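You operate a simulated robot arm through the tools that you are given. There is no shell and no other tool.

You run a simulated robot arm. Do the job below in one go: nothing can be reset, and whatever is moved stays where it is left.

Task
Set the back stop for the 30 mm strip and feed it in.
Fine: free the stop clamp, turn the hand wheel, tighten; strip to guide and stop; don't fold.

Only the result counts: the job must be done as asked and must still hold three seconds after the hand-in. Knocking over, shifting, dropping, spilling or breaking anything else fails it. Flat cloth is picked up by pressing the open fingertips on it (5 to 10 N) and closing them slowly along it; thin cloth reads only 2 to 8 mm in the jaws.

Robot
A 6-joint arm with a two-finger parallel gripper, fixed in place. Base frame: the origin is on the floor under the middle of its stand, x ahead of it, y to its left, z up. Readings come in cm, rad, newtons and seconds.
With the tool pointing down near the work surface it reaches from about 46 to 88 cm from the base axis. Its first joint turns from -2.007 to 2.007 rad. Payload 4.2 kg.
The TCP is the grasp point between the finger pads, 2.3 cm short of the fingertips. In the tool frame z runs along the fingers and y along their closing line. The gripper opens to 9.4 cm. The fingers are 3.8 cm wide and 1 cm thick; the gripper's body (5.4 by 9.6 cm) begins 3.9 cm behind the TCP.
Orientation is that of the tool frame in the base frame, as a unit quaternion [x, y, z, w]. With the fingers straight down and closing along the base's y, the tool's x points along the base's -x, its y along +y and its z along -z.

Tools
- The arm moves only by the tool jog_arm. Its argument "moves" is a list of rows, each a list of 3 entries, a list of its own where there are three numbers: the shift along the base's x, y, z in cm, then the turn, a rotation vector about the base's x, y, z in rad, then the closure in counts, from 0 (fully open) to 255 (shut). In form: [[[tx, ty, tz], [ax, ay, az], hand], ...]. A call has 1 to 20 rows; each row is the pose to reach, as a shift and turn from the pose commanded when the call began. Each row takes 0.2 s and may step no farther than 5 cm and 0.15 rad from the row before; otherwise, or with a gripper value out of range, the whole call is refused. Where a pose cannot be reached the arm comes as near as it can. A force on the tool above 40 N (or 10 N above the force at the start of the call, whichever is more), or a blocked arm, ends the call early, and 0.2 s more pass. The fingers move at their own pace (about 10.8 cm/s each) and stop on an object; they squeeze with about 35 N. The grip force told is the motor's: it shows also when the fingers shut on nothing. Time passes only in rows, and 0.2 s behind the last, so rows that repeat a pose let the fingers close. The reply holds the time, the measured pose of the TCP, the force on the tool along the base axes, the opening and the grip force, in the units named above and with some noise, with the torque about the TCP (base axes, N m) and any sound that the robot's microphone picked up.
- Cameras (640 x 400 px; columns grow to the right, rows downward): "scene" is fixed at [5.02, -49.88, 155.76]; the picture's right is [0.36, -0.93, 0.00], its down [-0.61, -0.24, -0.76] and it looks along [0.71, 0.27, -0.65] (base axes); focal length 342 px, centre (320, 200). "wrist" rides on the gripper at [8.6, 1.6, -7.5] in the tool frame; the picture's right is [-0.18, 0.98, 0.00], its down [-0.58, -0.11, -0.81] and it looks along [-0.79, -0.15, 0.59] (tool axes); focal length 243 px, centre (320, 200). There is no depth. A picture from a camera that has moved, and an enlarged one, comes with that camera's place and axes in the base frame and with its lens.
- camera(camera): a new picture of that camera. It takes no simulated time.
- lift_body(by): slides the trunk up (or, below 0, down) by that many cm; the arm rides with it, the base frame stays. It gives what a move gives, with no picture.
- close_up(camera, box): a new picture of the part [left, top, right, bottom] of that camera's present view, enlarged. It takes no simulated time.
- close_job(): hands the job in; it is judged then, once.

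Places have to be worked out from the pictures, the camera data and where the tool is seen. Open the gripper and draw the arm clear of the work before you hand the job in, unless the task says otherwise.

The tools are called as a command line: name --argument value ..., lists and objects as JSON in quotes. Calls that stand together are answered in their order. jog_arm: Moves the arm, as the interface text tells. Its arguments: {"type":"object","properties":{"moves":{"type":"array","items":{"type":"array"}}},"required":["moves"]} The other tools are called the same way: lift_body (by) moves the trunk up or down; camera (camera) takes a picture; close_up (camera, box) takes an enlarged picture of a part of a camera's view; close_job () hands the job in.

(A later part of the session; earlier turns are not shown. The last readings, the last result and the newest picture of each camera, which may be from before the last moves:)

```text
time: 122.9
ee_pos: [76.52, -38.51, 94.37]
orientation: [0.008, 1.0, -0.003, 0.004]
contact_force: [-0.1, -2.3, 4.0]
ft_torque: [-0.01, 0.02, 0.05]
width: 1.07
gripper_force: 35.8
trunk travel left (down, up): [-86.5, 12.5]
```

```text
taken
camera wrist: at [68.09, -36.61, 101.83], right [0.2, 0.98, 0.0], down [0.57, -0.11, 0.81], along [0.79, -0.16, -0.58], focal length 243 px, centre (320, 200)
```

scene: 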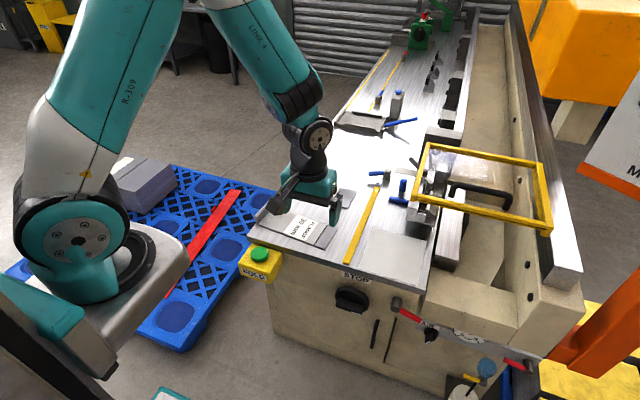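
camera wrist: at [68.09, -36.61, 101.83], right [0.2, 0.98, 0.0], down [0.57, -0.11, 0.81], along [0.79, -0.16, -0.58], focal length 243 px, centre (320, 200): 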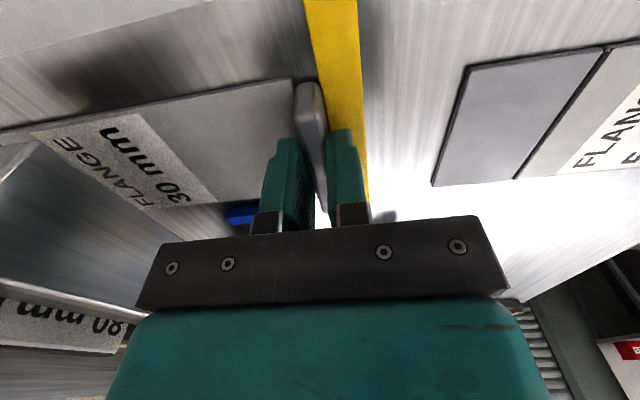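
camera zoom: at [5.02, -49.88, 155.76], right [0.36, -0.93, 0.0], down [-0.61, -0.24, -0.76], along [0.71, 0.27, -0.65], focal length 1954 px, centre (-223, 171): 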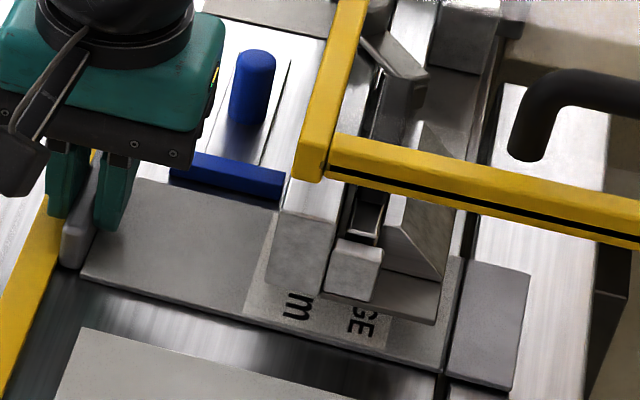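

The tab is nearly at the stop and the score line now lies right over the table edge/gap, which confirms the setting. I slide a little further until contact force builds.

jog_arm --moves '[[[0, 0.1, 0], [0, 0, 0], 255], [[0, 0.2, 0], [0, 0, 0], 255], [[0, 0.3, 0], [0, 0, 0], 255], [[0, 0.4, 0], [0, 0, 0], 255]]'

close_up --camera "scene" --box '[360, 190, 400, 220]'

close_up --camera "scene" --box '[425, 205, 465, 245]'

```text
time: 123.9
ee_pos: [76.48, -38.38, 94.37]
orientation: [0.01, 1.0, -0.004, 0.005]
contact_force: [1.3, -29.1, 2.5]
ft_torque: [-0.84, 0.05, 0.97]
width: 1.07
gripper_force: 34.9
trunk travel left (down, up): [-86.5, 12.5]
```

```text
13.33 times, centred on (380, 205) of scene
camera zoom: at [5.02, -49.88, 155.76], right [0.36, -0.93, 0.0], down [-0.61, -0.24, -0.76], along [0.71, 0.27, -0.65], focal length 4559 px, centre (-480, 133)
```

zoom: 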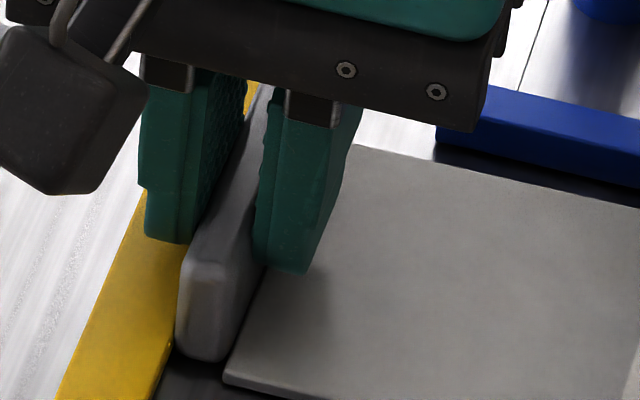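

```text
10.00 times, centred on (445, 225) of scene
camera zoom: at [5.02, -49.88, 155.76], right [0.36, -0.93, 0.0], down [-0.61, -0.24, -0.76], along [0.71, 0.27, -0.65], focal length 3419 px, centre (-930, -50)
```

zoom: 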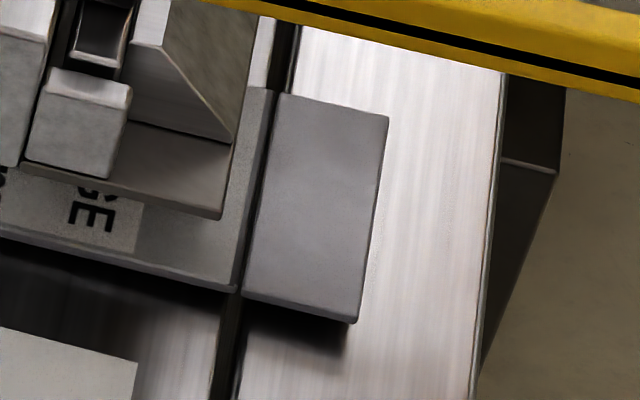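

The tab is pressed on the stop and the score line sits in the middle of the gap between table and apron, so the stop setting is right. I ease off slightly and slide the strip toward +x to meet the blue guide.

jog_arm --moves '[[[0, -0.35, 0], [0, 0, 0.006], 255], [[0.4, -0.4, 0], [0, 0, 0.006], 255], [[0.8, -0.4, 0], [0, 0, 0.006], 255], [[1.0, -0.4, 0], [0, 0, 0.006], 255]]'

close_up --camera "scene" --box '[370, 180, 420, 215]'

camera --camera "wrist"

```text
time: 124.9
ee_pos: [77.55, -38.47, 94.37]
orientation: [0.004, 1.0, -0.002, 0.004]
contact_force: [-6.2, -8.3, 7.7]
ft_torque: [-0.22, 0.11, 0.32]
width: 1.06
gripper_force: 35.4
trunk travel left (down, up): [-86.5, 12.5]
```

```text
11.43 times, centred on (395, 198) of scene
camera zoom: at [5.02, -49.88, 155.76], right [0.36, -0.93, 0.0], down [-0.61, -0.24, -0.76], along [0.71, 0.27, -0.65], focal length 3908 px, centre (-537, 229)
```

zoom: 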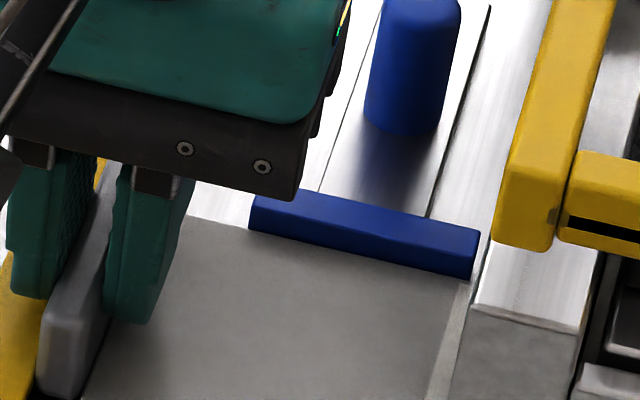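

```text
taken
camera wrist: at [69.01, -36.63, 101.83], right [0.19, 0.98, 0.0], down [0.57, -0.11, 0.81], along [0.8, -0.16, -0.59], focal length 243 px, centre (320, 200)
```

wrist: 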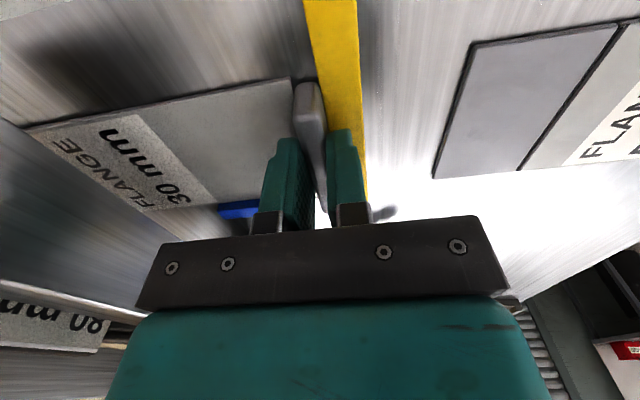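

The strip's edge is practically at the guide (−6 N). I push on a little in +x to be sure of contact and read the force.

jog_arm --moves '[[[0.1, 0, 0], [0, 0, 0], 255], [[0.2, 0, 0], [0, 0, 0], 255], [[0.3, 0, 0], [0, 0, 0], 255]]'

close_up --camera "scene" --box '[385, 185, 415, 210]'

```text
time: 125.7
ee_pos: [77.62, -38.43, 94.39]
orientation: [0.006, 1.0, -0.002, 0.002]
contact_force: [-23.2, 2.6, 7.7]
ft_torque: [0.09, 0.37, -0.06]
width: 1.08
gripper_force: 35.4
trunk travel left (down, up): [-86.5, 12.5]
```

```text
16.00 times, centred on (400, 198) of scene
camera zoom: at [5.02, -49.88, 155.76], right [0.36, -0.93, 0.0], down [-0.61, -0.24, -0.76], along [0.71, 0.27, -0.65], focal length 5471 px, centre (-960, 240)
```

zoom: 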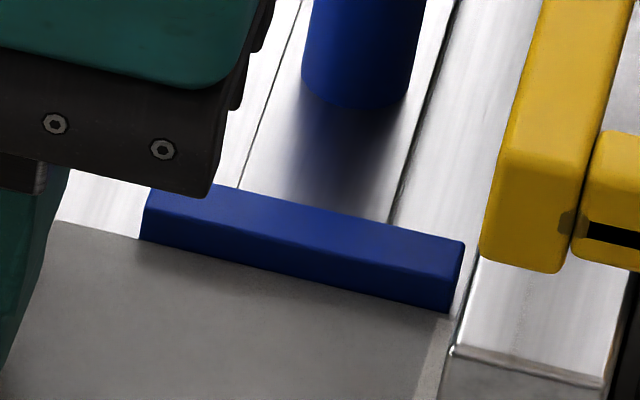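

The guide contact is firm (23 N). I relax x a little and press once more toward the stop in +y, to seat both.

jog_arm --moves '[[[-0.15, 0.1, 0], [0, 0, 0], 255], [[-0.15, 0.2, 0], [0, 0, 0], 255], [[-0.15, 0.25, 0], [0, 0, 0], 255]]'

close_up --camera "scene" --box '[360, 190, 400, 220]'

close_up --camera "scene" --box '[425, 205, 465, 245]'

```text
time: 126.5
ee_pos: [77.73, -38.43, 94.34]
orientation: [0.006, 1.0, -0.003, 0.004]
contact_force: [-11.8, -14.2, 1.2]
ft_torque: [-0.32, 0.5, -0.01]
width: 1.08
gripper_force: 35.1
trunk travel left (down, up): [-86.5, 12.5]
```

```text
13.33 times, centred on (380, 205) of scene
camera zoom: at [5.02, -49.88, 155.76], right [0.36, -0.93, 0.0], down [-0.61, -0.24, -0.76], along [0.71, 0.27, -0.65], focal length 4559 px, centre (-480, 133)
```

zoom: 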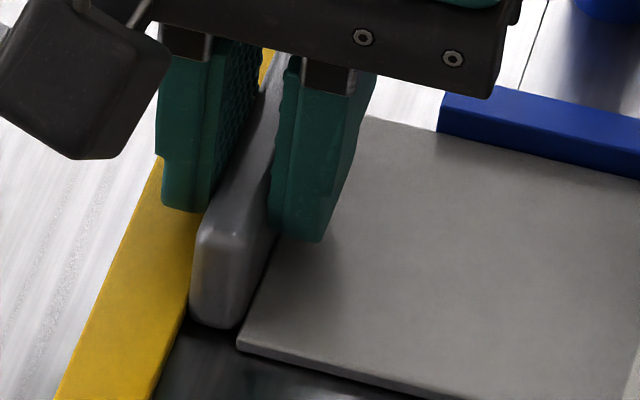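

```text
10.00 times, centred on (445, 225) of scene
camera zoom: at [5.02, -49.88, 155.76], right [0.36, -0.93, 0.0], down [-0.61, -0.24, -0.76], along [0.71, 0.27, -0.65], focal length 3419 px, centre (-930, -50)
```

zoom: 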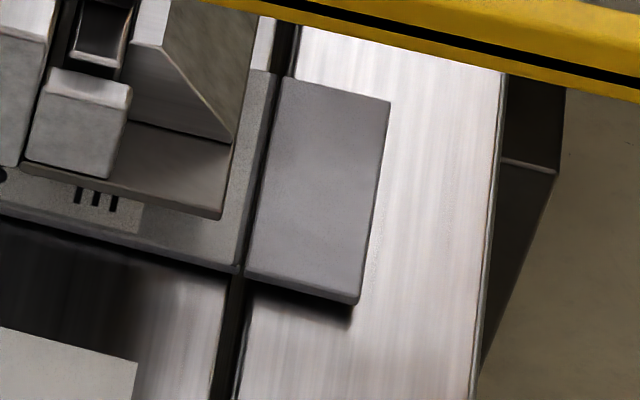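

Both contacts are loaded (−12 N at the guide, −14 N at the stop) and the score line sits in the gap. I open the fingers slightly to release while still biased toward the stops.

jog_arm --moves '[[[0, 0, 0], [0, 0, 0], 205], [[0, 0, 0], [0, 0, 0], 195]]'

close_up --camera "scene" --box '[360, 190, 400, 220]'

close_up --camera "scene" --box '[385, 185, 415, 210]'

```text
time: 127.1
ee_pos: [77.8, -38.22, 94.38]
orientation: [0.003, 1.0, -0.001, 0.004]
contact_force: [0.0, -0.2, -0.1]
ft_torque: [0.0, 0.03, -0.02]
width: 2.22
gripper_force: 0.0
trunk travel left (down, up): [-86.5, 12.5]
```

```text
13.33 times, centred on (380, 205) of scene
camera zoom: at [5.02, -49.88, 155.76], right [0.36, -0.93, 0.0], down [-0.61, -0.24, -0.76], along [0.71, 0.27, -0.65], focal length 4559 px, centre (-480, 133)
```

zoom: 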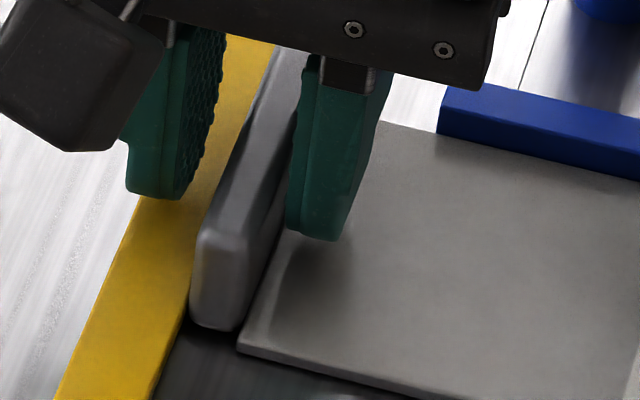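

```text
16.00 times, centred on (400, 198) of scene
camera zoom: at [5.02, -49.88, 155.76], right [0.36, -0.93, 0.0], down [-0.61, -0.24, -0.76], along [0.71, 0.27, -0.65], focal length 5471 px, centre (-960, 240)
```

zoom: 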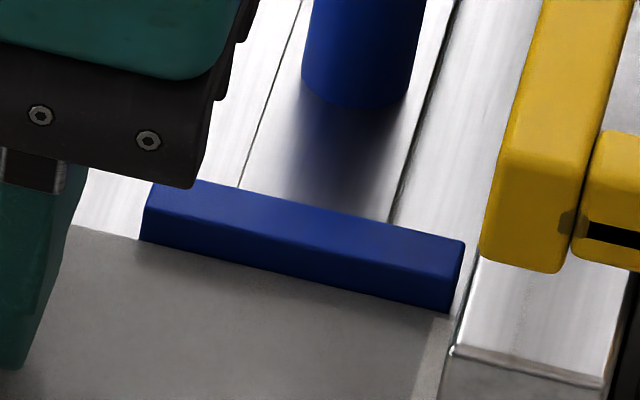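

Released; the strip stays against guide and stop. With the fingers loosely around the tab I push its inner face once toward +y to seat it flush on the stop.

jog_arm --moves '[[[0, 0.2, 0], [0, 0, 0], 195], [[0, 0.35, 0], [0, 0, 0], 195], [[0, 0.5, 0], [0, 0, 0], 195], [[0, 0.6, 0], [0, 0, 0], 195]]'

close_up --camera "scene" --box '[360, 185, 420, 225]'

```text
time: 128.1
ee_pos: [77.75, -37.77, 94.49]
orientation: [0.005, 1.0, -0.004, 0.004]
contact_force: [0.3, -6.0, -0.5]
ft_torque: [-0.1, 0.03, 0.12]
width: 2.44
gripper_force: 2.7
trunk travel left (down, up): [-86.5, 12.5]
```

```text
10.00 times, centred on (390, 205) of scene
camera zoom: at [5.02, -49.88, 155.76], right [0.36, -0.93, 0.0], down [-0.61, -0.24, -0.76], along [0.71, 0.27, -0.65], focal length 3419 px, centre (-380, 150)
```

zoom: 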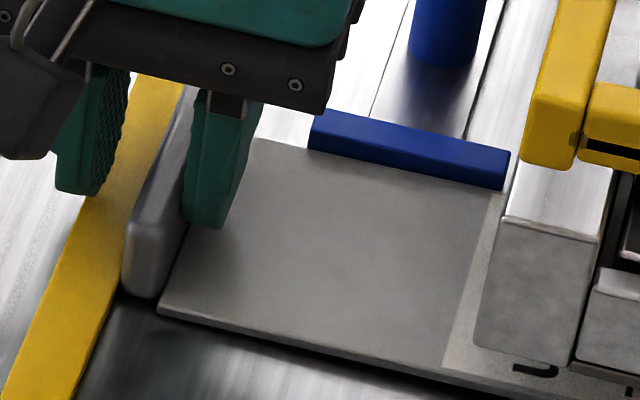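

The tab is seated (6 N). I centre the fingers off the tab, rise straight up and draw the arm clear, then inspect.

jog_arm --moves '[[[0, -0.4, 0], [0, 0, 0], 190], [[0, -0.4, 0], [0, 0, 0], 150], [[0, -0.4, 2], [0, 0, 0], 150], [[0, -0.4, 6], [0, 0, 0], 100], [[0, -0.4, 10], [0, 0, 0], 0], [[-4, 2, 12], [0, 0, 0], 0], [[-8, 5, 13], [0, 0, 0], 0], [[-12, 8, 13], [0, 0, 0], 0], [[-16, 11, 13], [0, 0, 0], 0], [[-19, 14, 13], [0, 0, 0], 0]]'

camera --camera "scene"

close_up --camera "scene" --box '[360, 180, 420, 220]'

close_up --camera "scene" --box '[425, 205, 465, 245]'

close_up --camera "scene" --box '[320, 260, 440, 350]'

```text
refused: row 6 steps farther than a row can; nothing moved
```

```text
taken
```

scene: 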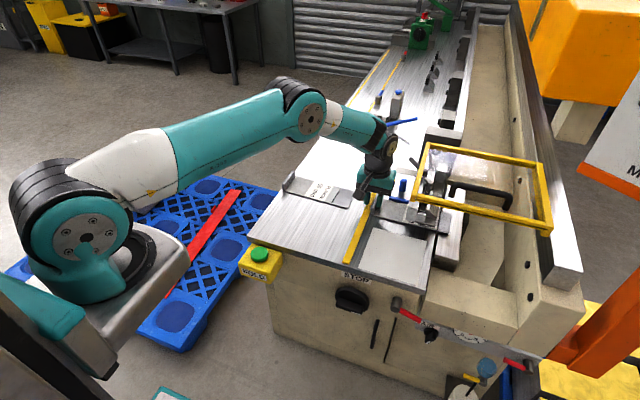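

```text
10.00 times, centred on (390, 200) of scene
camera zoom: at [5.02, -49.88, 155.76], right [0.36, -0.93, 0.0], down [-0.61, -0.24, -0.76], along [0.71, 0.27, -0.65], focal length 3419 px, centre (-380, 200)
```

zoom: 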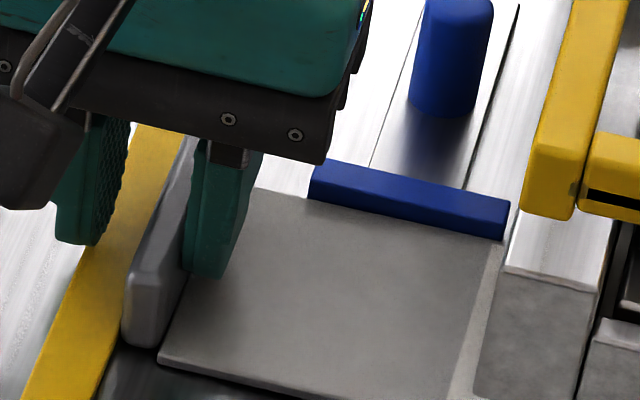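

```text
10.00 times, centred on (445, 225) of scene
camera zoom: at [5.02, -49.88, 155.76], right [0.36, -0.93, 0.0], down [-0.61, -0.24, -0.76], along [0.71, 0.27, -0.65], focal length 3419 px, centre (-930, -50)
```

zoom: 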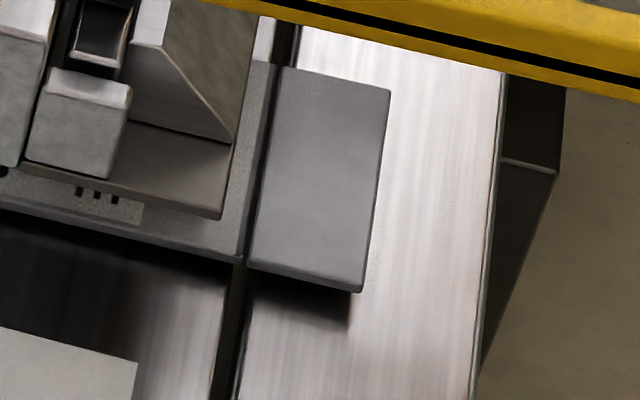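

```text
4.44 times, centred on (380, 305) of scene
camera zoom: at [5.02, -49.88, 155.76], right [0.36, -0.93, 0.0], down [-0.61, -0.24, -0.76], along [0.71, 0.27, -0.65], focal length 1520 px, centre (53, -267)
```

zoom: 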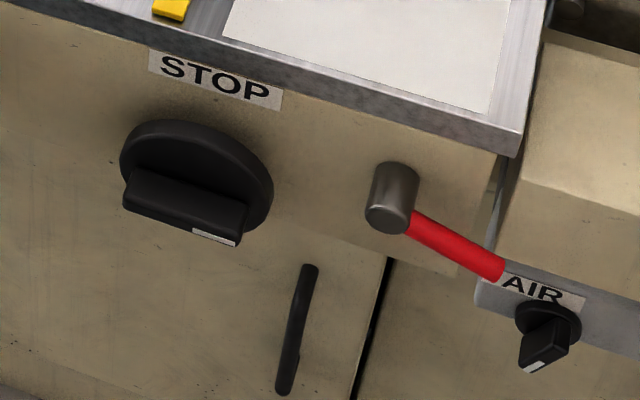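

The retreat was refused because one row stepped too far; nothing moved. I look closer at the score line against the gap while still here.

close_up --camera "scene" --box '[434, 224, 454, 244]'

close_up --camera "scene" --box '[438, 204, 458, 224]'

close_up --camera "scene" --box '[370, 200, 390, 220]'

```text
16.00 times, centred on (444, 234) of scene
camera zoom: at [5.02, -49.88, 155.76], right [0.36, -0.93, 0.0], down [-0.61, -0.24, -0.76], along [0.71, 0.27, -0.65], focal length 5471 px, centre (-1664, -344)
```

zoom: 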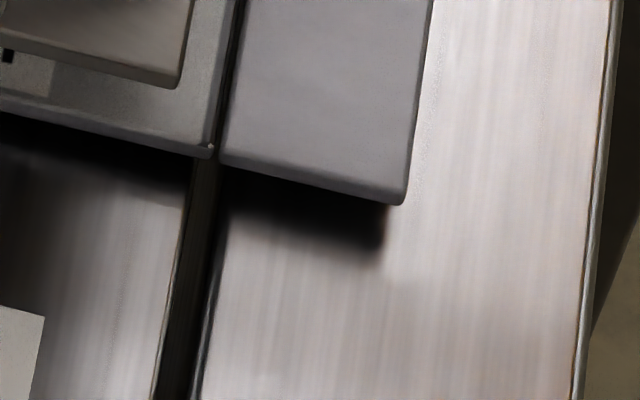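

```text
16.00 times, centred on (448, 214) of scene
camera zoom: at [5.02, -49.88, 155.76], right [0.36, -0.93, 0.0], down [-0.61, -0.24, -0.76], along [0.71, 0.27, -0.65], focal length 5471 px, centre (-1728, -24)
```

zoom: 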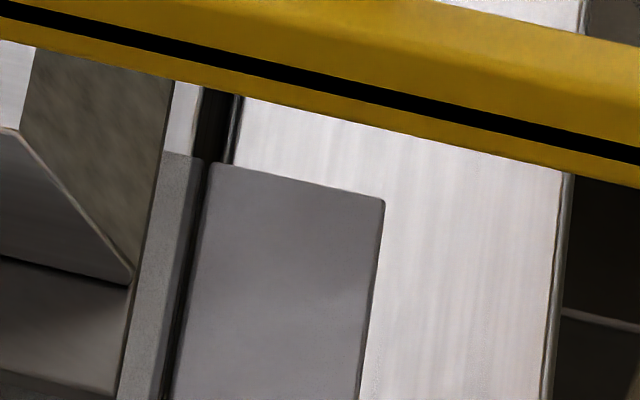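

```text
16.00 times, centred on (380, 210) of scene
camera zoom: at [5.02, -49.88, 155.76], right [0.36, -0.93, 0.0], down [-0.61, -0.24, -0.76], along [0.71, 0.27, -0.65], focal length 5471 px, centre (-640, 40)
```

zoom: 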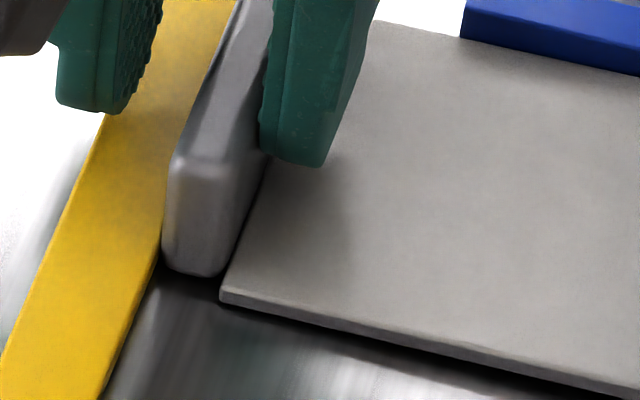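

The strip is yawed about +0.9°, leaving the tab's near end roughly 1 mm off the stop. I regrip the tab, back off a touch, rotate the strip by −0.016 rad and press it again onto guide and stop.

jog_arm --moves '[[[0, -0.3, 0], [0, 0, 0], 195], [[0, -0.6, 0], [0, 0, 0], 195], [[0, -0.6, 0], [0, 0, 0], 230], [[0, -0.6, 0], [0, 0, 0], 255], [[0, -0.6, 0], [0, 0, 0], 255]]'

jog_arm --moves '[[[-0.15, -0.25, 0], [0, 0, 0], 255], [[-0.15, -0.25, 0], [0, 0, -0.01], 255], [[-0.15, -0.25, 0], [0, 0, -0.018], 255], [[0, -0.15, 0], [0, 0, -0.018], 255]]'

close_up --camera "scene" --box '[434, 224, 454, 244]'

close_up --camera "scene" --box '[438, 204, 458, 224]'

close_up --camera "scene" --box '[370, 200, 390, 220]'

```text
time: 129.3
ee_pos: [77.59, -38.44, 94.19]
orientation: [0.006, 1.0, -0.003, 0.004]
contact_force: [0.0, -17.9, -0.1]
ft_torque: [-0.5, 0.01, 0.65]
width: 1.09
gripper_force: 35.1
trunk travel left (down, up): [-86.5, 12.5]
```

```text
time: 130.3
ee_pos: [77.6, -38.48, 94.33]
orientation: [0.014, 1.0, -0.003, 0.003]
contact_force: [-6.7, -9.3, 6.6]
ft_torque: [-0.22, -0.01, 0.41]
width: 1.07
gripper_force: 35.1
trunk travel left (down, up): [-86.5, 12.5]
```

```text
16.00 times, centred on (444, 234) of scene
camera zoom: at [5.02, -49.88, 155.76], right [0.36, -0.93, 0.0], down [-0.61, -0.24, -0.76], along [0.71, 0.27, -0.65], focal length 5471 px, centre (-1664, -344)
```

zoom: 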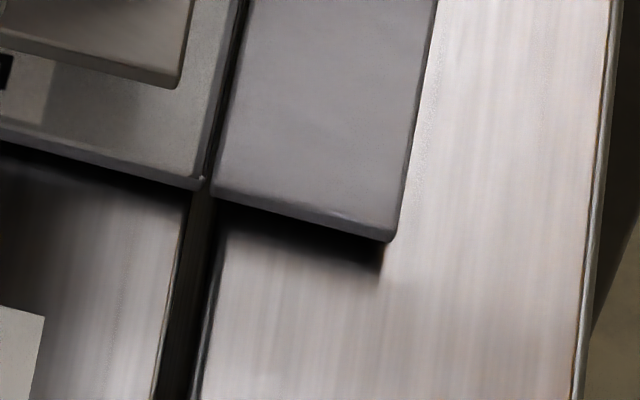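

```text
16.00 times, centred on (448, 214) of scene
camera zoom: at [5.02, -49.88, 155.76], right [0.36, -0.93, 0.0], down [-0.61, -0.24, -0.76], along [0.71, 0.27, -0.65], focal length 5471 px, centre (-1728, -24)
```

zoom: 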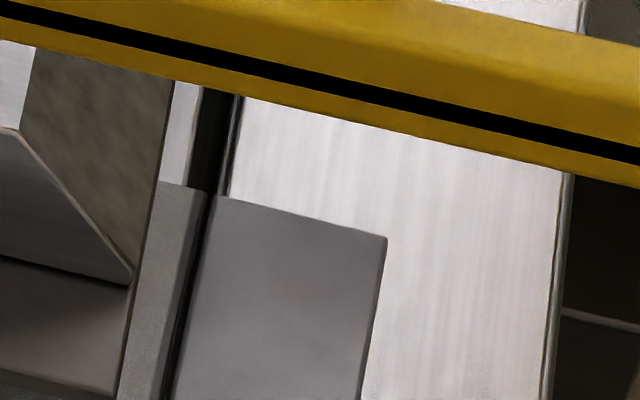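

```text
16.00 times, centred on (380, 210) of scene
camera zoom: at [5.02, -49.88, 155.76], right [0.36, -0.93, 0.0], down [-0.61, -0.24, -0.76], along [0.71, 0.27, -0.65], focal length 5471 px, centre (-640, 40)
```

zoom: 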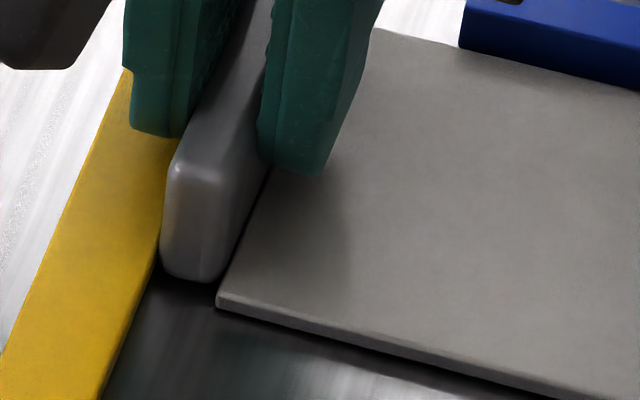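

The yaw overshot to about −0.7°. I rotate back by +0.011 rad, then press to the guide in +x and to the stop in +y.

jog_arm --moves '[[[0, -0.1, 0], [0, 0, 0.006], 255], [[0, -0.1, 0], [0, 0, 0.012], 255], [[0.15, -0.1, 0], [0, 0, 0.012], 255], [[0.3, -0.1, 0], [0, 0, 0.012], 255], [[0.4, -0.05, 0], [0, 0, 0.012], 255], [[0.4, 0.05, 0], [0, 0, 0.012], 255]]'

close_up --camera "scene" --box '[434, 220, 454, 240]'

close_up --camera "scene" --box '[438, 204, 458, 224]'

close_up --camera "scene" --box '[385, 185, 415, 210]'

close_up --camera "scene" --box '[370, 200, 390, 220]'

```text
time: 131.7
ee_pos: [77.82, -38.48, 94.31]
orientation: [0.01, 1.0, -0.003, 0.003]
contact_force: [-24.7, -11.8, 6.4]
ft_torque: [-0.3, 0.61, 0.0]
width: 1.07
gripper_force: 35.1
trunk travel left (down, up): [-86.5, 12.5]
```

```text
16.00 times, centred on (444, 230) of scene
camera zoom: at [5.02, -49.88, 155.76], right [0.36, -0.93, 0.0], down [-0.61, -0.24, -0.76], along [0.71, 0.27, -0.65], focal length 5471 px, centre (-1664, -280)
```

zoom: 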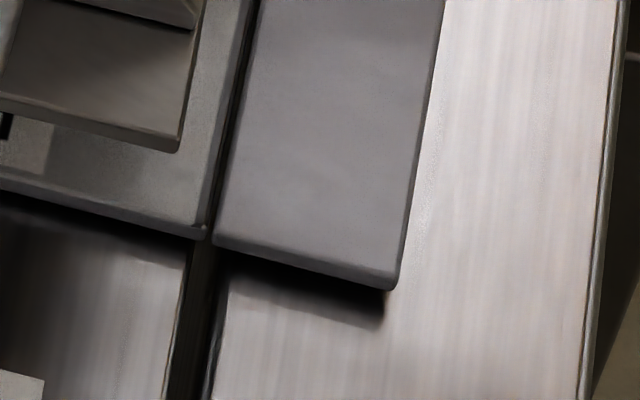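

```text
16.00 times, centred on (448, 214) of scene
camera zoom: at [5.02, -49.88, 155.76], right [0.36, -0.93, 0.0], down [-0.61, -0.24, -0.76], along [0.71, 0.27, -0.65], focal length 5471 px, centre (-1728, -24)
```

zoom: 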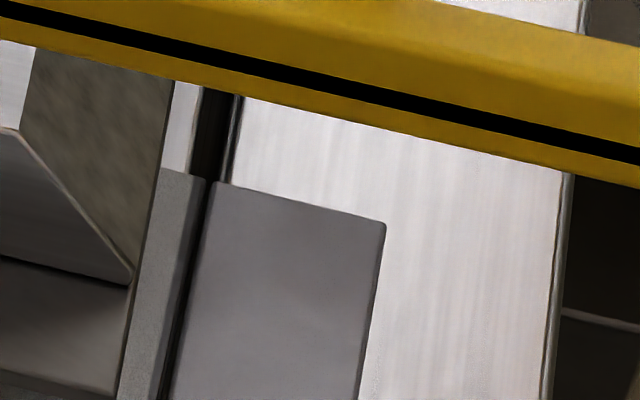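

```text
16.00 times, centred on (400, 198) of scene
camera zoom: at [5.02, -49.88, 155.76], right [0.36, -0.93, 0.0], down [-0.61, -0.24, -0.76], along [0.71, 0.27, -0.65], focal length 5471 px, centre (-960, 240)
```

zoom: 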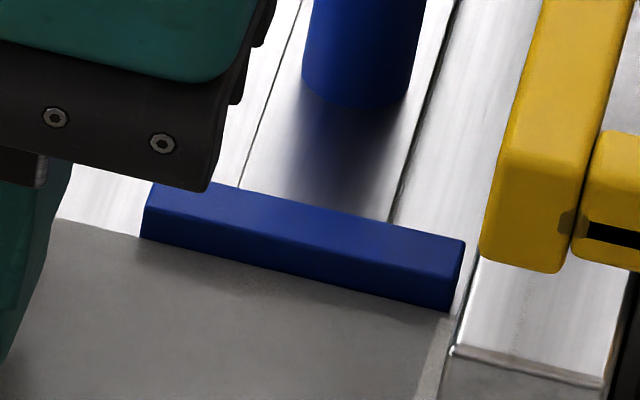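

```text
16.00 times, centred on (380, 210) of scene
camera zoom: at [5.02, -49.88, 155.76], right [0.36, -0.93, 0.0], down [-0.61, -0.24, -0.76], along [0.71, 0.27, -0.65], focal length 5471 px, centre (-640, 40)
```

zoom: 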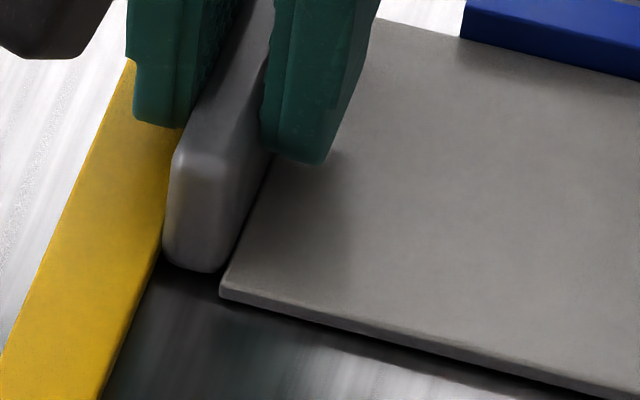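

Now the score line is centred in the gap at both ends, the edge lies along the guide (25 N) and the tab on the stop (12 N). I release by opening the fingers a little.

jog_arm --moves '[[[0, 0, 0], [0, 0, 0], 205], [[0, 0, 0], [0, 0, 0], 190]]'

close_up --camera "scene" --box '[434, 220, 454, 240]'

close_up --camera "scene" --box '[438, 204, 458, 224]'

close_up --camera "scene" --box '[370, 195, 395, 220]'

```text
time: 132.3
ee_pos: [78.2, -38.29, 94.33]
orientation: [0.007, 1.0, -0.002, 0.004]
contact_force: [0.0, 0.4, -0.4]
ft_torque: [-0.02, 0.01, 0.01]
width: 2.4
gripper_force: 0.1
trunk travel left (down, up): [-86.5, 12.5]
```

```text
16.00 times, centred on (444, 230) of scene
camera zoom: at [5.02, -49.88, 155.76], right [0.36, -0.93, 0.0], down [-0.61, -0.24, -0.76], along [0.71, 0.27, -0.65], focal length 5471 px, centre (-1664, -280)
```

zoom: 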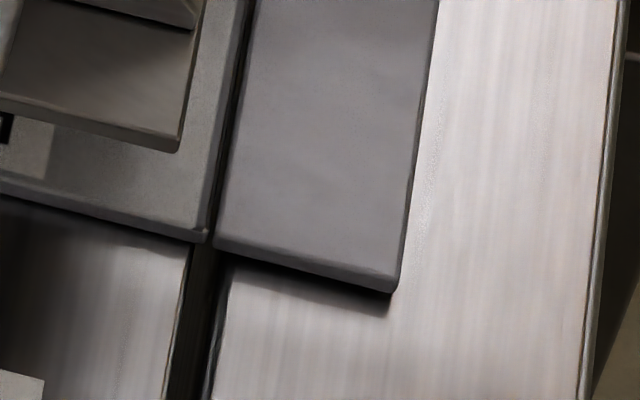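

```text
16.00 times, centred on (448, 214) of scene
camera zoom: at [5.02, -49.88, 155.76], right [0.36, -0.93, 0.0], down [-0.61, -0.24, -0.76], along [0.71, 0.27, -0.65], focal length 5471 px, centre (-1728, -24)
```

zoom: 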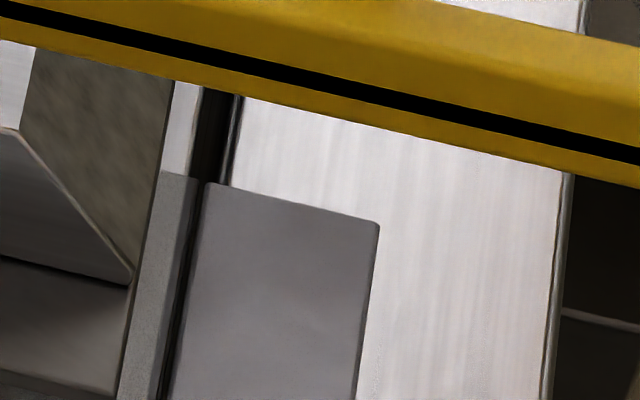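

```text
16.00 times, centred on (382, 208) of scene
camera zoom: at [5.02, -49.88, 155.76], right [0.36, -0.93, 0.0], down [-0.61, -0.24, -0.76], along [0.71, 0.27, -0.65], focal length 5471 px, centre (-680, 80)
```

zoom: 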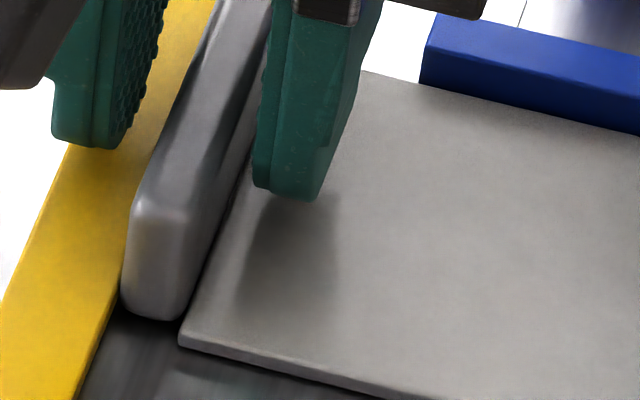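

On release the loaded arm sprang and yawed the strip back by about 1°. I'll regrip, correct the yaw by −0.010 rad, press lightly on both, and relax the load before releasing this time.

jog_arm --moves '[[[-0.3, -0.1, 0], [0, 0, 0], 190], [[-0.3, -0.15, 0], [0, 0, 0], 230], [[-0.3, -0.15, 0], [0, 0, 0], 255], [[-0.3, -0.15, 0], [0, 0, 0], 255], [[-0.4, -0.3, 0], [0, 0, -0.005], 255], [[-0.4, -0.3, 0], [0, 0, -0.011], 255]]'

close_up --camera "scene" --box '[434, 220, 454, 240]'

close_up --camera "scene" --box '[438, 204, 458, 224]'

```text
time: 133.7
ee_pos: [77.63, -38.66, 94.19]
orientation: [0.012, 1.0, -0.002, 0.003]
contact_force: [0.0, 0.0, 1.6]
ft_torque: [0.03, 0.01, 0.02]
width: 1.11
gripper_force: 35.3
trunk travel left (down, up): [-86.5, 12.5]
```

```text
16.00 times, centred on (444, 230) of scene
camera zoom: at [5.02, -49.88, 155.76], right [0.36, -0.93, 0.0], down [-0.61, -0.24, -0.76], along [0.71, 0.27, -0.65], focal length 5471 px, centre (-1664, -280)
```

zoom: 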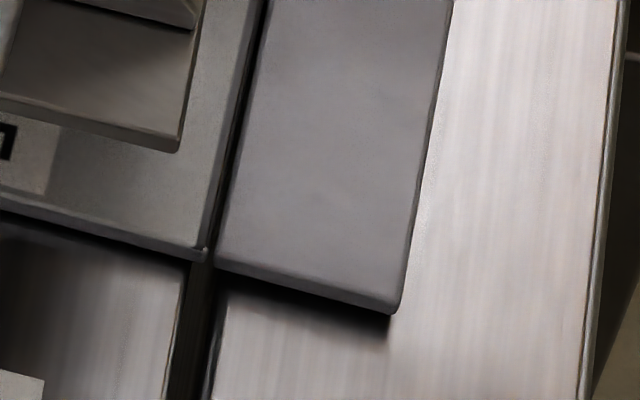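

```text
16.00 times, centred on (448, 214) of scene
camera zoom: at [5.02, -49.88, 155.76], right [0.36, -0.93, 0.0], down [-0.61, -0.24, -0.76], along [0.71, 0.27, -0.65], focal length 5471 px, centre (-1728, -24)
```

zoom: 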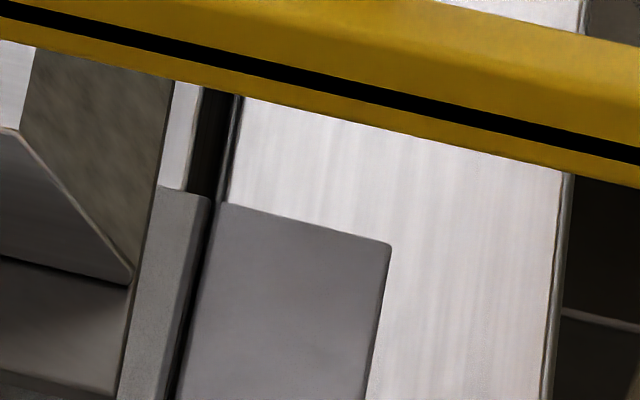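

Yaw is now about −0.6°, with the strip just off both stops. I add +0.005 rad, bring it to the guide and then to the stop with light force.

jog_arm --moves '[[[0.05, 0, 0], [0, 0, 0.005], 255], [[0.15, 0, 0], [0, 0, 0.006], 255], [[0.25, 0.05, 0], [0, 0, 0.006], 255], [[0.3, 0.12, 0], [0, 0, 0.006], 255], [[0.3, 0.2, 0], [0, 0, 0.006], 255]]'

close_up --camera "scene" --box '[434, 220, 454, 240]'

close_up --camera "scene" --box '[438, 204, 458, 224]'

close_up --camera "scene" --box '[385, 185, 415, 210]'

```text
time: 134.9
ee_pos: [78.06, -38.54, 94.4]
orientation: [0.01, 1.0, -0.004, 0.003]
contact_force: [-0.9, -7.1, 0.0]
ft_torque: [-0.19, 0.05, 0.24]
width: 1.09
gripper_force: 35.4
trunk travel left (down, up): [-86.5, 12.5]
```

```text
16.00 times, centred on (444, 230) of scene
camera zoom: at [5.02, -49.88, 155.76], right [0.36, -0.93, 0.0], down [-0.61, -0.24, -0.76], along [0.71, 0.27, -0.65], focal length 5471 px, centre (-1664, -280)
```

zoom: 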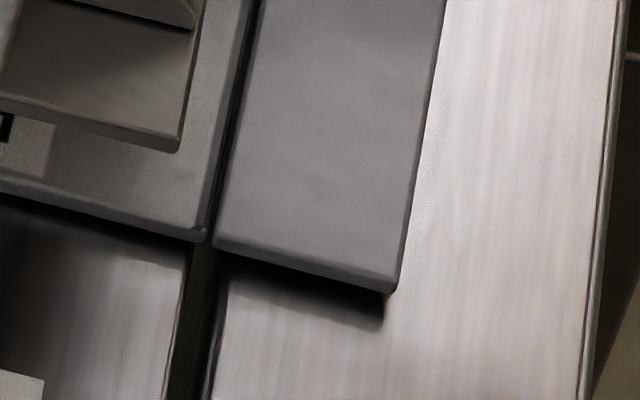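

```text
16.00 times, centred on (448, 214) of scene
camera zoom: at [5.02, -49.88, 155.76], right [0.36, -0.93, 0.0], down [-0.61, -0.24, -0.76], along [0.71, 0.27, -0.65], focal length 5471 px, centre (-1728, -24)
```

zoom: 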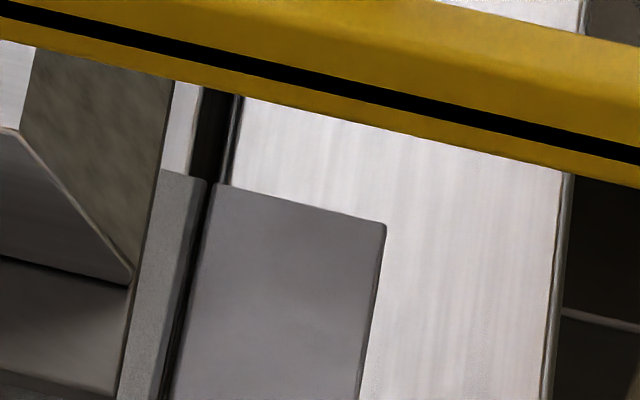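

```text
16.00 times, centred on (400, 198) of scene
camera zoom: at [5.02, -49.88, 155.76], right [0.36, -0.93, 0.0], down [-0.61, -0.24, -0.76], along [0.71, 0.27, -0.65], focal length 5471 px, centre (-960, 240)
```

zoom: 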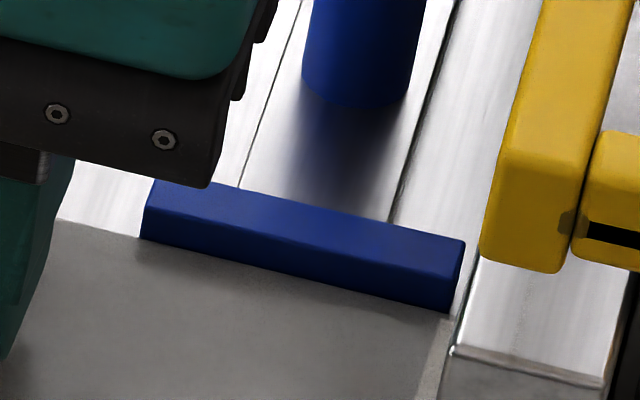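

Yaw is now about zero and the tab touches the stop (7 N), but the guide contact is only light. I add a small +x push and then relax the y load.

jog_arm --moves '[[[0.06, -0.05, 0], [0, 0, 0.001], 255], [[0.12, -0.05, 0], [0, 0, 0.001], 255]]'

close_up --camera "scene" --box '[438, 204, 458, 224]'

close_up --camera "scene" --box '[385, 185, 415, 210]'

```text
time: 135.5
ee_pos: [78.07, -38.48, 94.34]
orientation: [0.009, 1.0, -0.003, 0.002]
contact_force: [-13.9, -1.5, 5.2]
ft_torque: [-0.07, 0.23, 0.02]
width: 1.1
gripper_force: 34.4
trunk travel left (down, up): [-86.5, 12.5]
```

```text
16.00 times, centred on (448, 214) of scene
camera zoom: at [5.02, -49.88, 155.76], right [0.36, -0.93, 0.0], down [-0.61, -0.24, -0.76], along [0.71, 0.27, -0.65], focal length 5471 px, centre (-1728, -24)
```

zoom: 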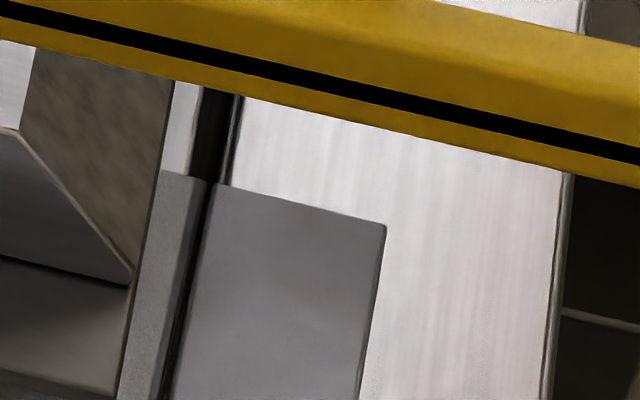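

```text
16.00 times, centred on (400, 198) of scene
camera zoom: at [5.02, -49.88, 155.76], right [0.36, -0.93, 0.0], down [-0.61, -0.24, -0.76], along [0.71, 0.27, -0.65], focal length 5471 px, centre (-960, 240)
```

zoom: 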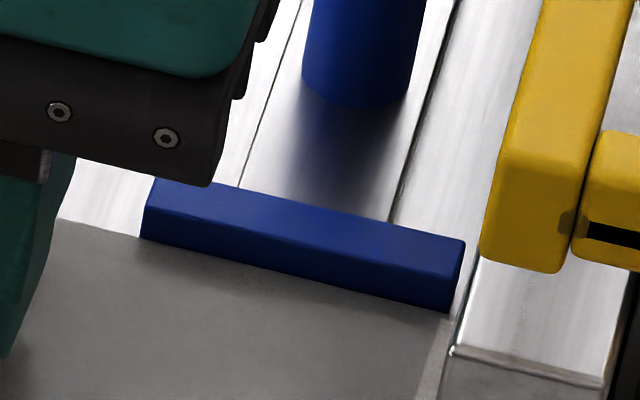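

Guide contact is confirmed (14 N). I relax both loads to a few newtons before releasing.

jog_arm --moves '[[[-0.05, 0.01, 0], [0, 0, 0], 255], [[-0.09, 0.02, 0], [0, 0, 0], 255]]'

jog_arm --moves '[[[0, 0, 0], [0, 0, 0], 215], [[0, 0, 0], [0, 0, 0], 200], [[0, 0, 0], [0, 0, 0], 190]]'

close_up --camera "scene" --box '[434, 220, 454, 240]'

close_up --camera "scene" --box '[438, 204, 458, 224]'

close_up --camera "scene" --box '[370, 195, 395, 220]'

close_up --camera "scene" --box '[385, 185, 415, 210]'

```text
time: 136.1
ee_pos: [78.04, -38.51, 94.35]
orientation: [0.01, 1.0, -0.003, 0.002]
contact_force: [-11.4, -5.6, 4.6]
ft_torque: [-0.07, 0.38, -0.06]
width: 1.07
gripper_force: 34.8
trunk travel left (down, up): [-86.5, 12.5]
```

```text
time: 136.9
ee_pos: [78.14, -38.49, 94.31]
orientation: [0.01, 1.0, -0.002, 0.004]
contact_force: [0.0, 0.0, -0.7]
ft_torque: [0.0, -0.02, -0.02]
width: 2.4
gripper_force: 0.1
trunk travel left (down, up): [-86.5, 12.5]
```

```text
16.00 times, centred on (444, 230) of scene
camera zoom: at [5.02, -49.88, 155.76], right [0.36, -0.93, 0.0], down [-0.61, -0.24, -0.76], along [0.71, 0.27, -0.65], focal length 5471 px, centre (-1664, -280)
```

zoom: 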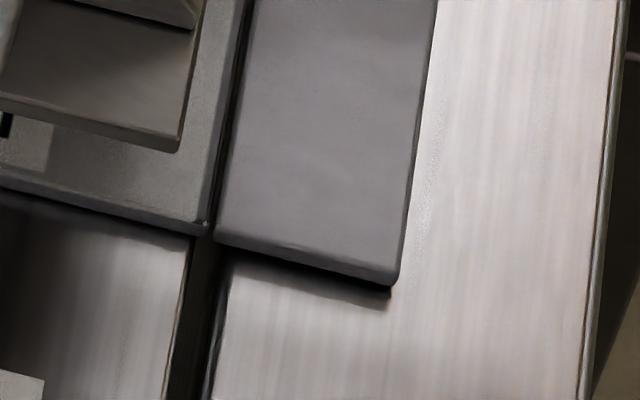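

```text
16.00 times, centred on (448, 214) of scene
camera zoom: at [5.02, -49.88, 155.76], right [0.36, -0.93, 0.0], down [-0.61, -0.24, -0.76], along [0.71, 0.27, -0.65], focal length 5471 px, centre (-1728, -24)
```

zoom: 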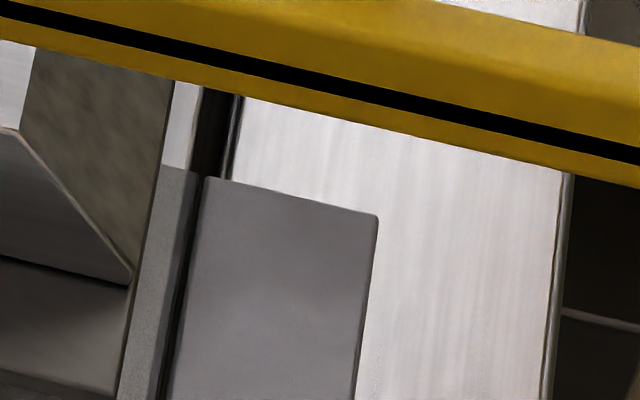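

```text
16.00 times, centred on (382, 208) of scene
camera zoom: at [5.02, -49.88, 155.76], right [0.36, -0.93, 0.0], down [-0.61, -0.24, -0.76], along [0.71, 0.27, -0.65], focal length 5471 px, centre (-680, 80)
```

zoom: 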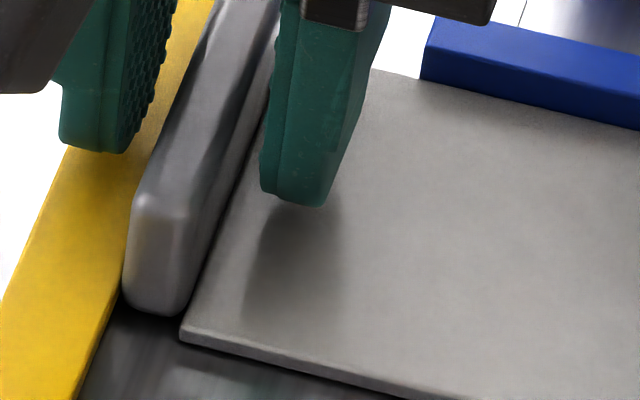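

```text
16.00 times, centred on (400, 198) of scene
camera zoom: at [5.02, -49.88, 155.76], right [0.36, -0.93, 0.0], down [-0.61, -0.24, -0.76], along [0.71, 0.27, -0.65], focal length 5471 px, centre (-960, 240)
```

zoom: 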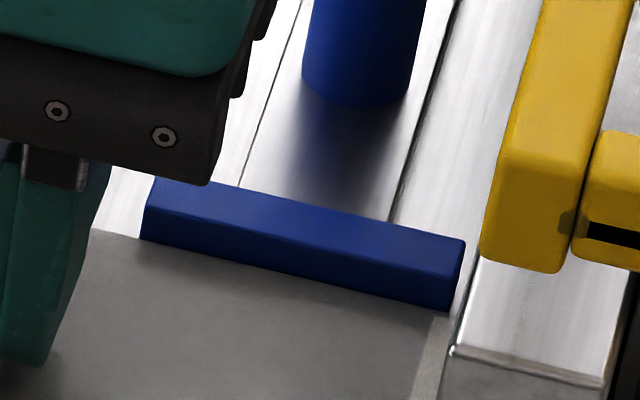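

After release the strip rests with about +1° yaw again (far end of the tab on the stop, near end about 1 mm off). I now push the near half of the tab's inner face toward +y with the loose finger, to bring it flush.

jog_arm --moves '[[[-1.2, 0, 0], [0, 0, 0.01], 190], [[-2.4, 0, 0], [0, 0, 0.015], 190], [[-2.4, 0.35, 0], [0, 0, 0.015], 190], [[-2.4, 0.5, 0], [0, 0, 0.015], 190], [[-2.4, 0.6, 0], [0, 0, 0.015], 190], [[-2.4, 0.68, 0], [0, 0, 0.015], 190]]'

close_up --camera "scene" --box '[434, 220, 454, 240]'

close_up --camera "scene" --box '[438, 204, 458, 224]'

close_up --camera "scene" --box '[370, 195, 395, 220]'

```text
time: 138.3
ee_pos: [75.6, -37.83, 94.44]
orientation: [0.001, 1.0, -0.003, 0.004]
contact_force: [0.2, -2.0, -0.2]
ft_torque: [-0.03, 0.01, -0.01]
width: 2.45
gripper_force: 0.8
trunk travel left (down, up): [-86.5, 12.5]
```

```text
16.00 times, centred on (444, 230) of scene
camera zoom: at [5.02, -49.88, 155.76], right [0.36, -0.93, 0.0], down [-0.61, -0.24, -0.76], along [0.71, 0.27, -0.65], focal length 5471 px, centre (-1664, -280)
```

zoom: 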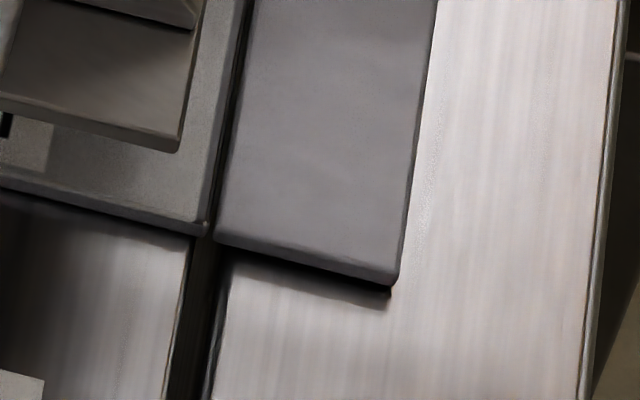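

```text
16.00 times, centred on (448, 214) of scene
camera zoom: at [5.02, -49.88, 155.76], right [0.36, -0.93, 0.0], down [-0.61, -0.24, -0.76], along [0.71, 0.27, -0.65], focal length 5471 px, centre (-1728, -24)
```

zoom: 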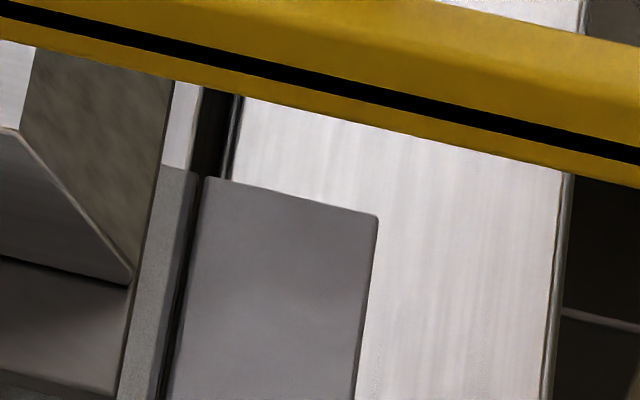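

```text
16.00 times, centred on (382, 208) of scene
camera zoom: at [5.02, -49.88, 155.76], right [0.36, -0.93, 0.0], down [-0.61, -0.24, -0.76], along [0.71, 0.27, -0.65], focal length 5471 px, centre (-680, 80)
```

zoom: 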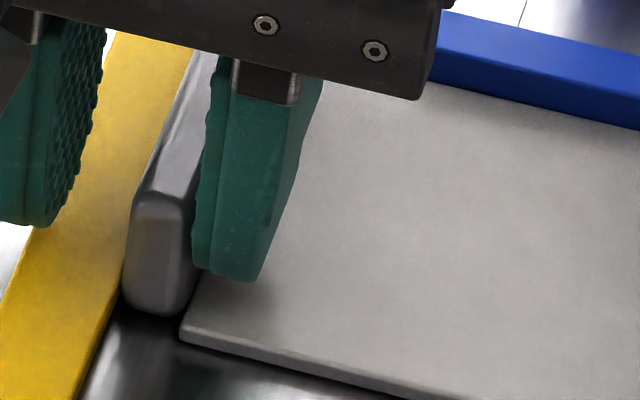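

Contact is just starting (2 N). I push a bit more, up to about 8 N.

jog_arm --moves '[[[0, 0.1, 0], [0, 0, 0], 190], [[0, 0.2, 0], [0, 0, 0], 190], [[0, 0.3, 0], [0, 0, 0], 190]]'

close_up --camera "scene" --box '[434, 220, 454, 240]'

close_up --camera "scene" --box '[438, 204, 458, 224]'

close_up --camera "scene" --box '[370, 195, 395, 220]'

```text
time: 139.1
ee_pos: [75.7, -37.61, 94.47]
orientation: [0.002, 1.0, -0.004, 0.004]
contact_force: [-0.5, -8.0, 2.1]
ft_torque: [-0.21, -0.01, -0.01]
width: 2.78
gripper_force: 4.2
trunk travel left (down, up): [-86.5, 12.5]
```

```text
16.00 times, centred on (444, 230) of scene
camera zoom: at [5.02, -49.88, 155.76], right [0.36, -0.93, 0.0], down [-0.61, -0.24, -0.76], along [0.71, 0.27, -0.65], focal length 5471 px, centre (-1664, -280)
```

zoom: 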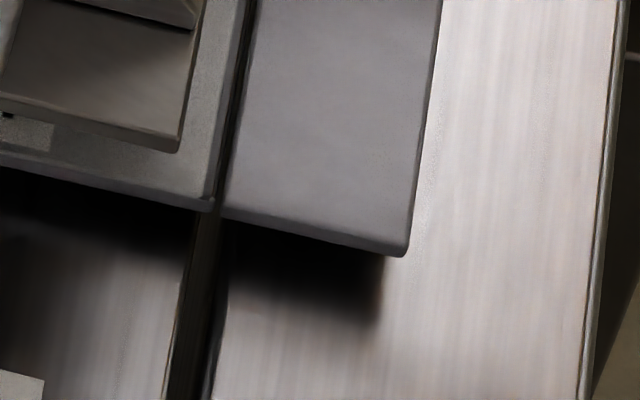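

```text
16.00 times, centred on (448, 214) of scene
camera zoom: at [5.02, -49.88, 155.76], right [0.36, -0.93, 0.0], down [-0.61, -0.24, -0.76], along [0.71, 0.27, -0.65], focal length 5471 px, centre (-1728, -24)
```

zoom: 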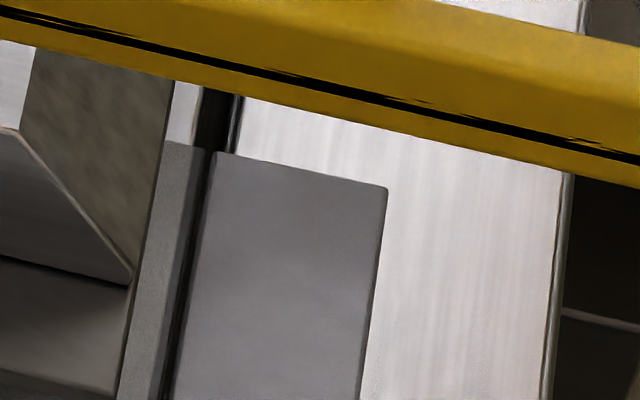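

```text
16.00 times, centred on (382, 208) of scene
camera zoom: at [5.02, -49.88, 155.76], right [0.36, -0.93, 0.0], down [-0.61, -0.24, -0.76], along [0.71, 0.27, -0.65], focal length 5471 px, centre (-680, 80)
```

zoom: 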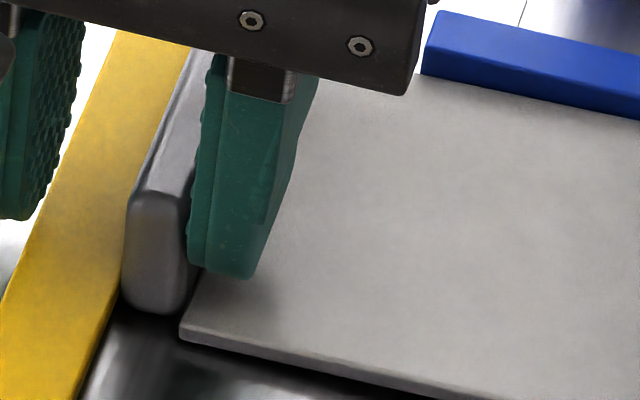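

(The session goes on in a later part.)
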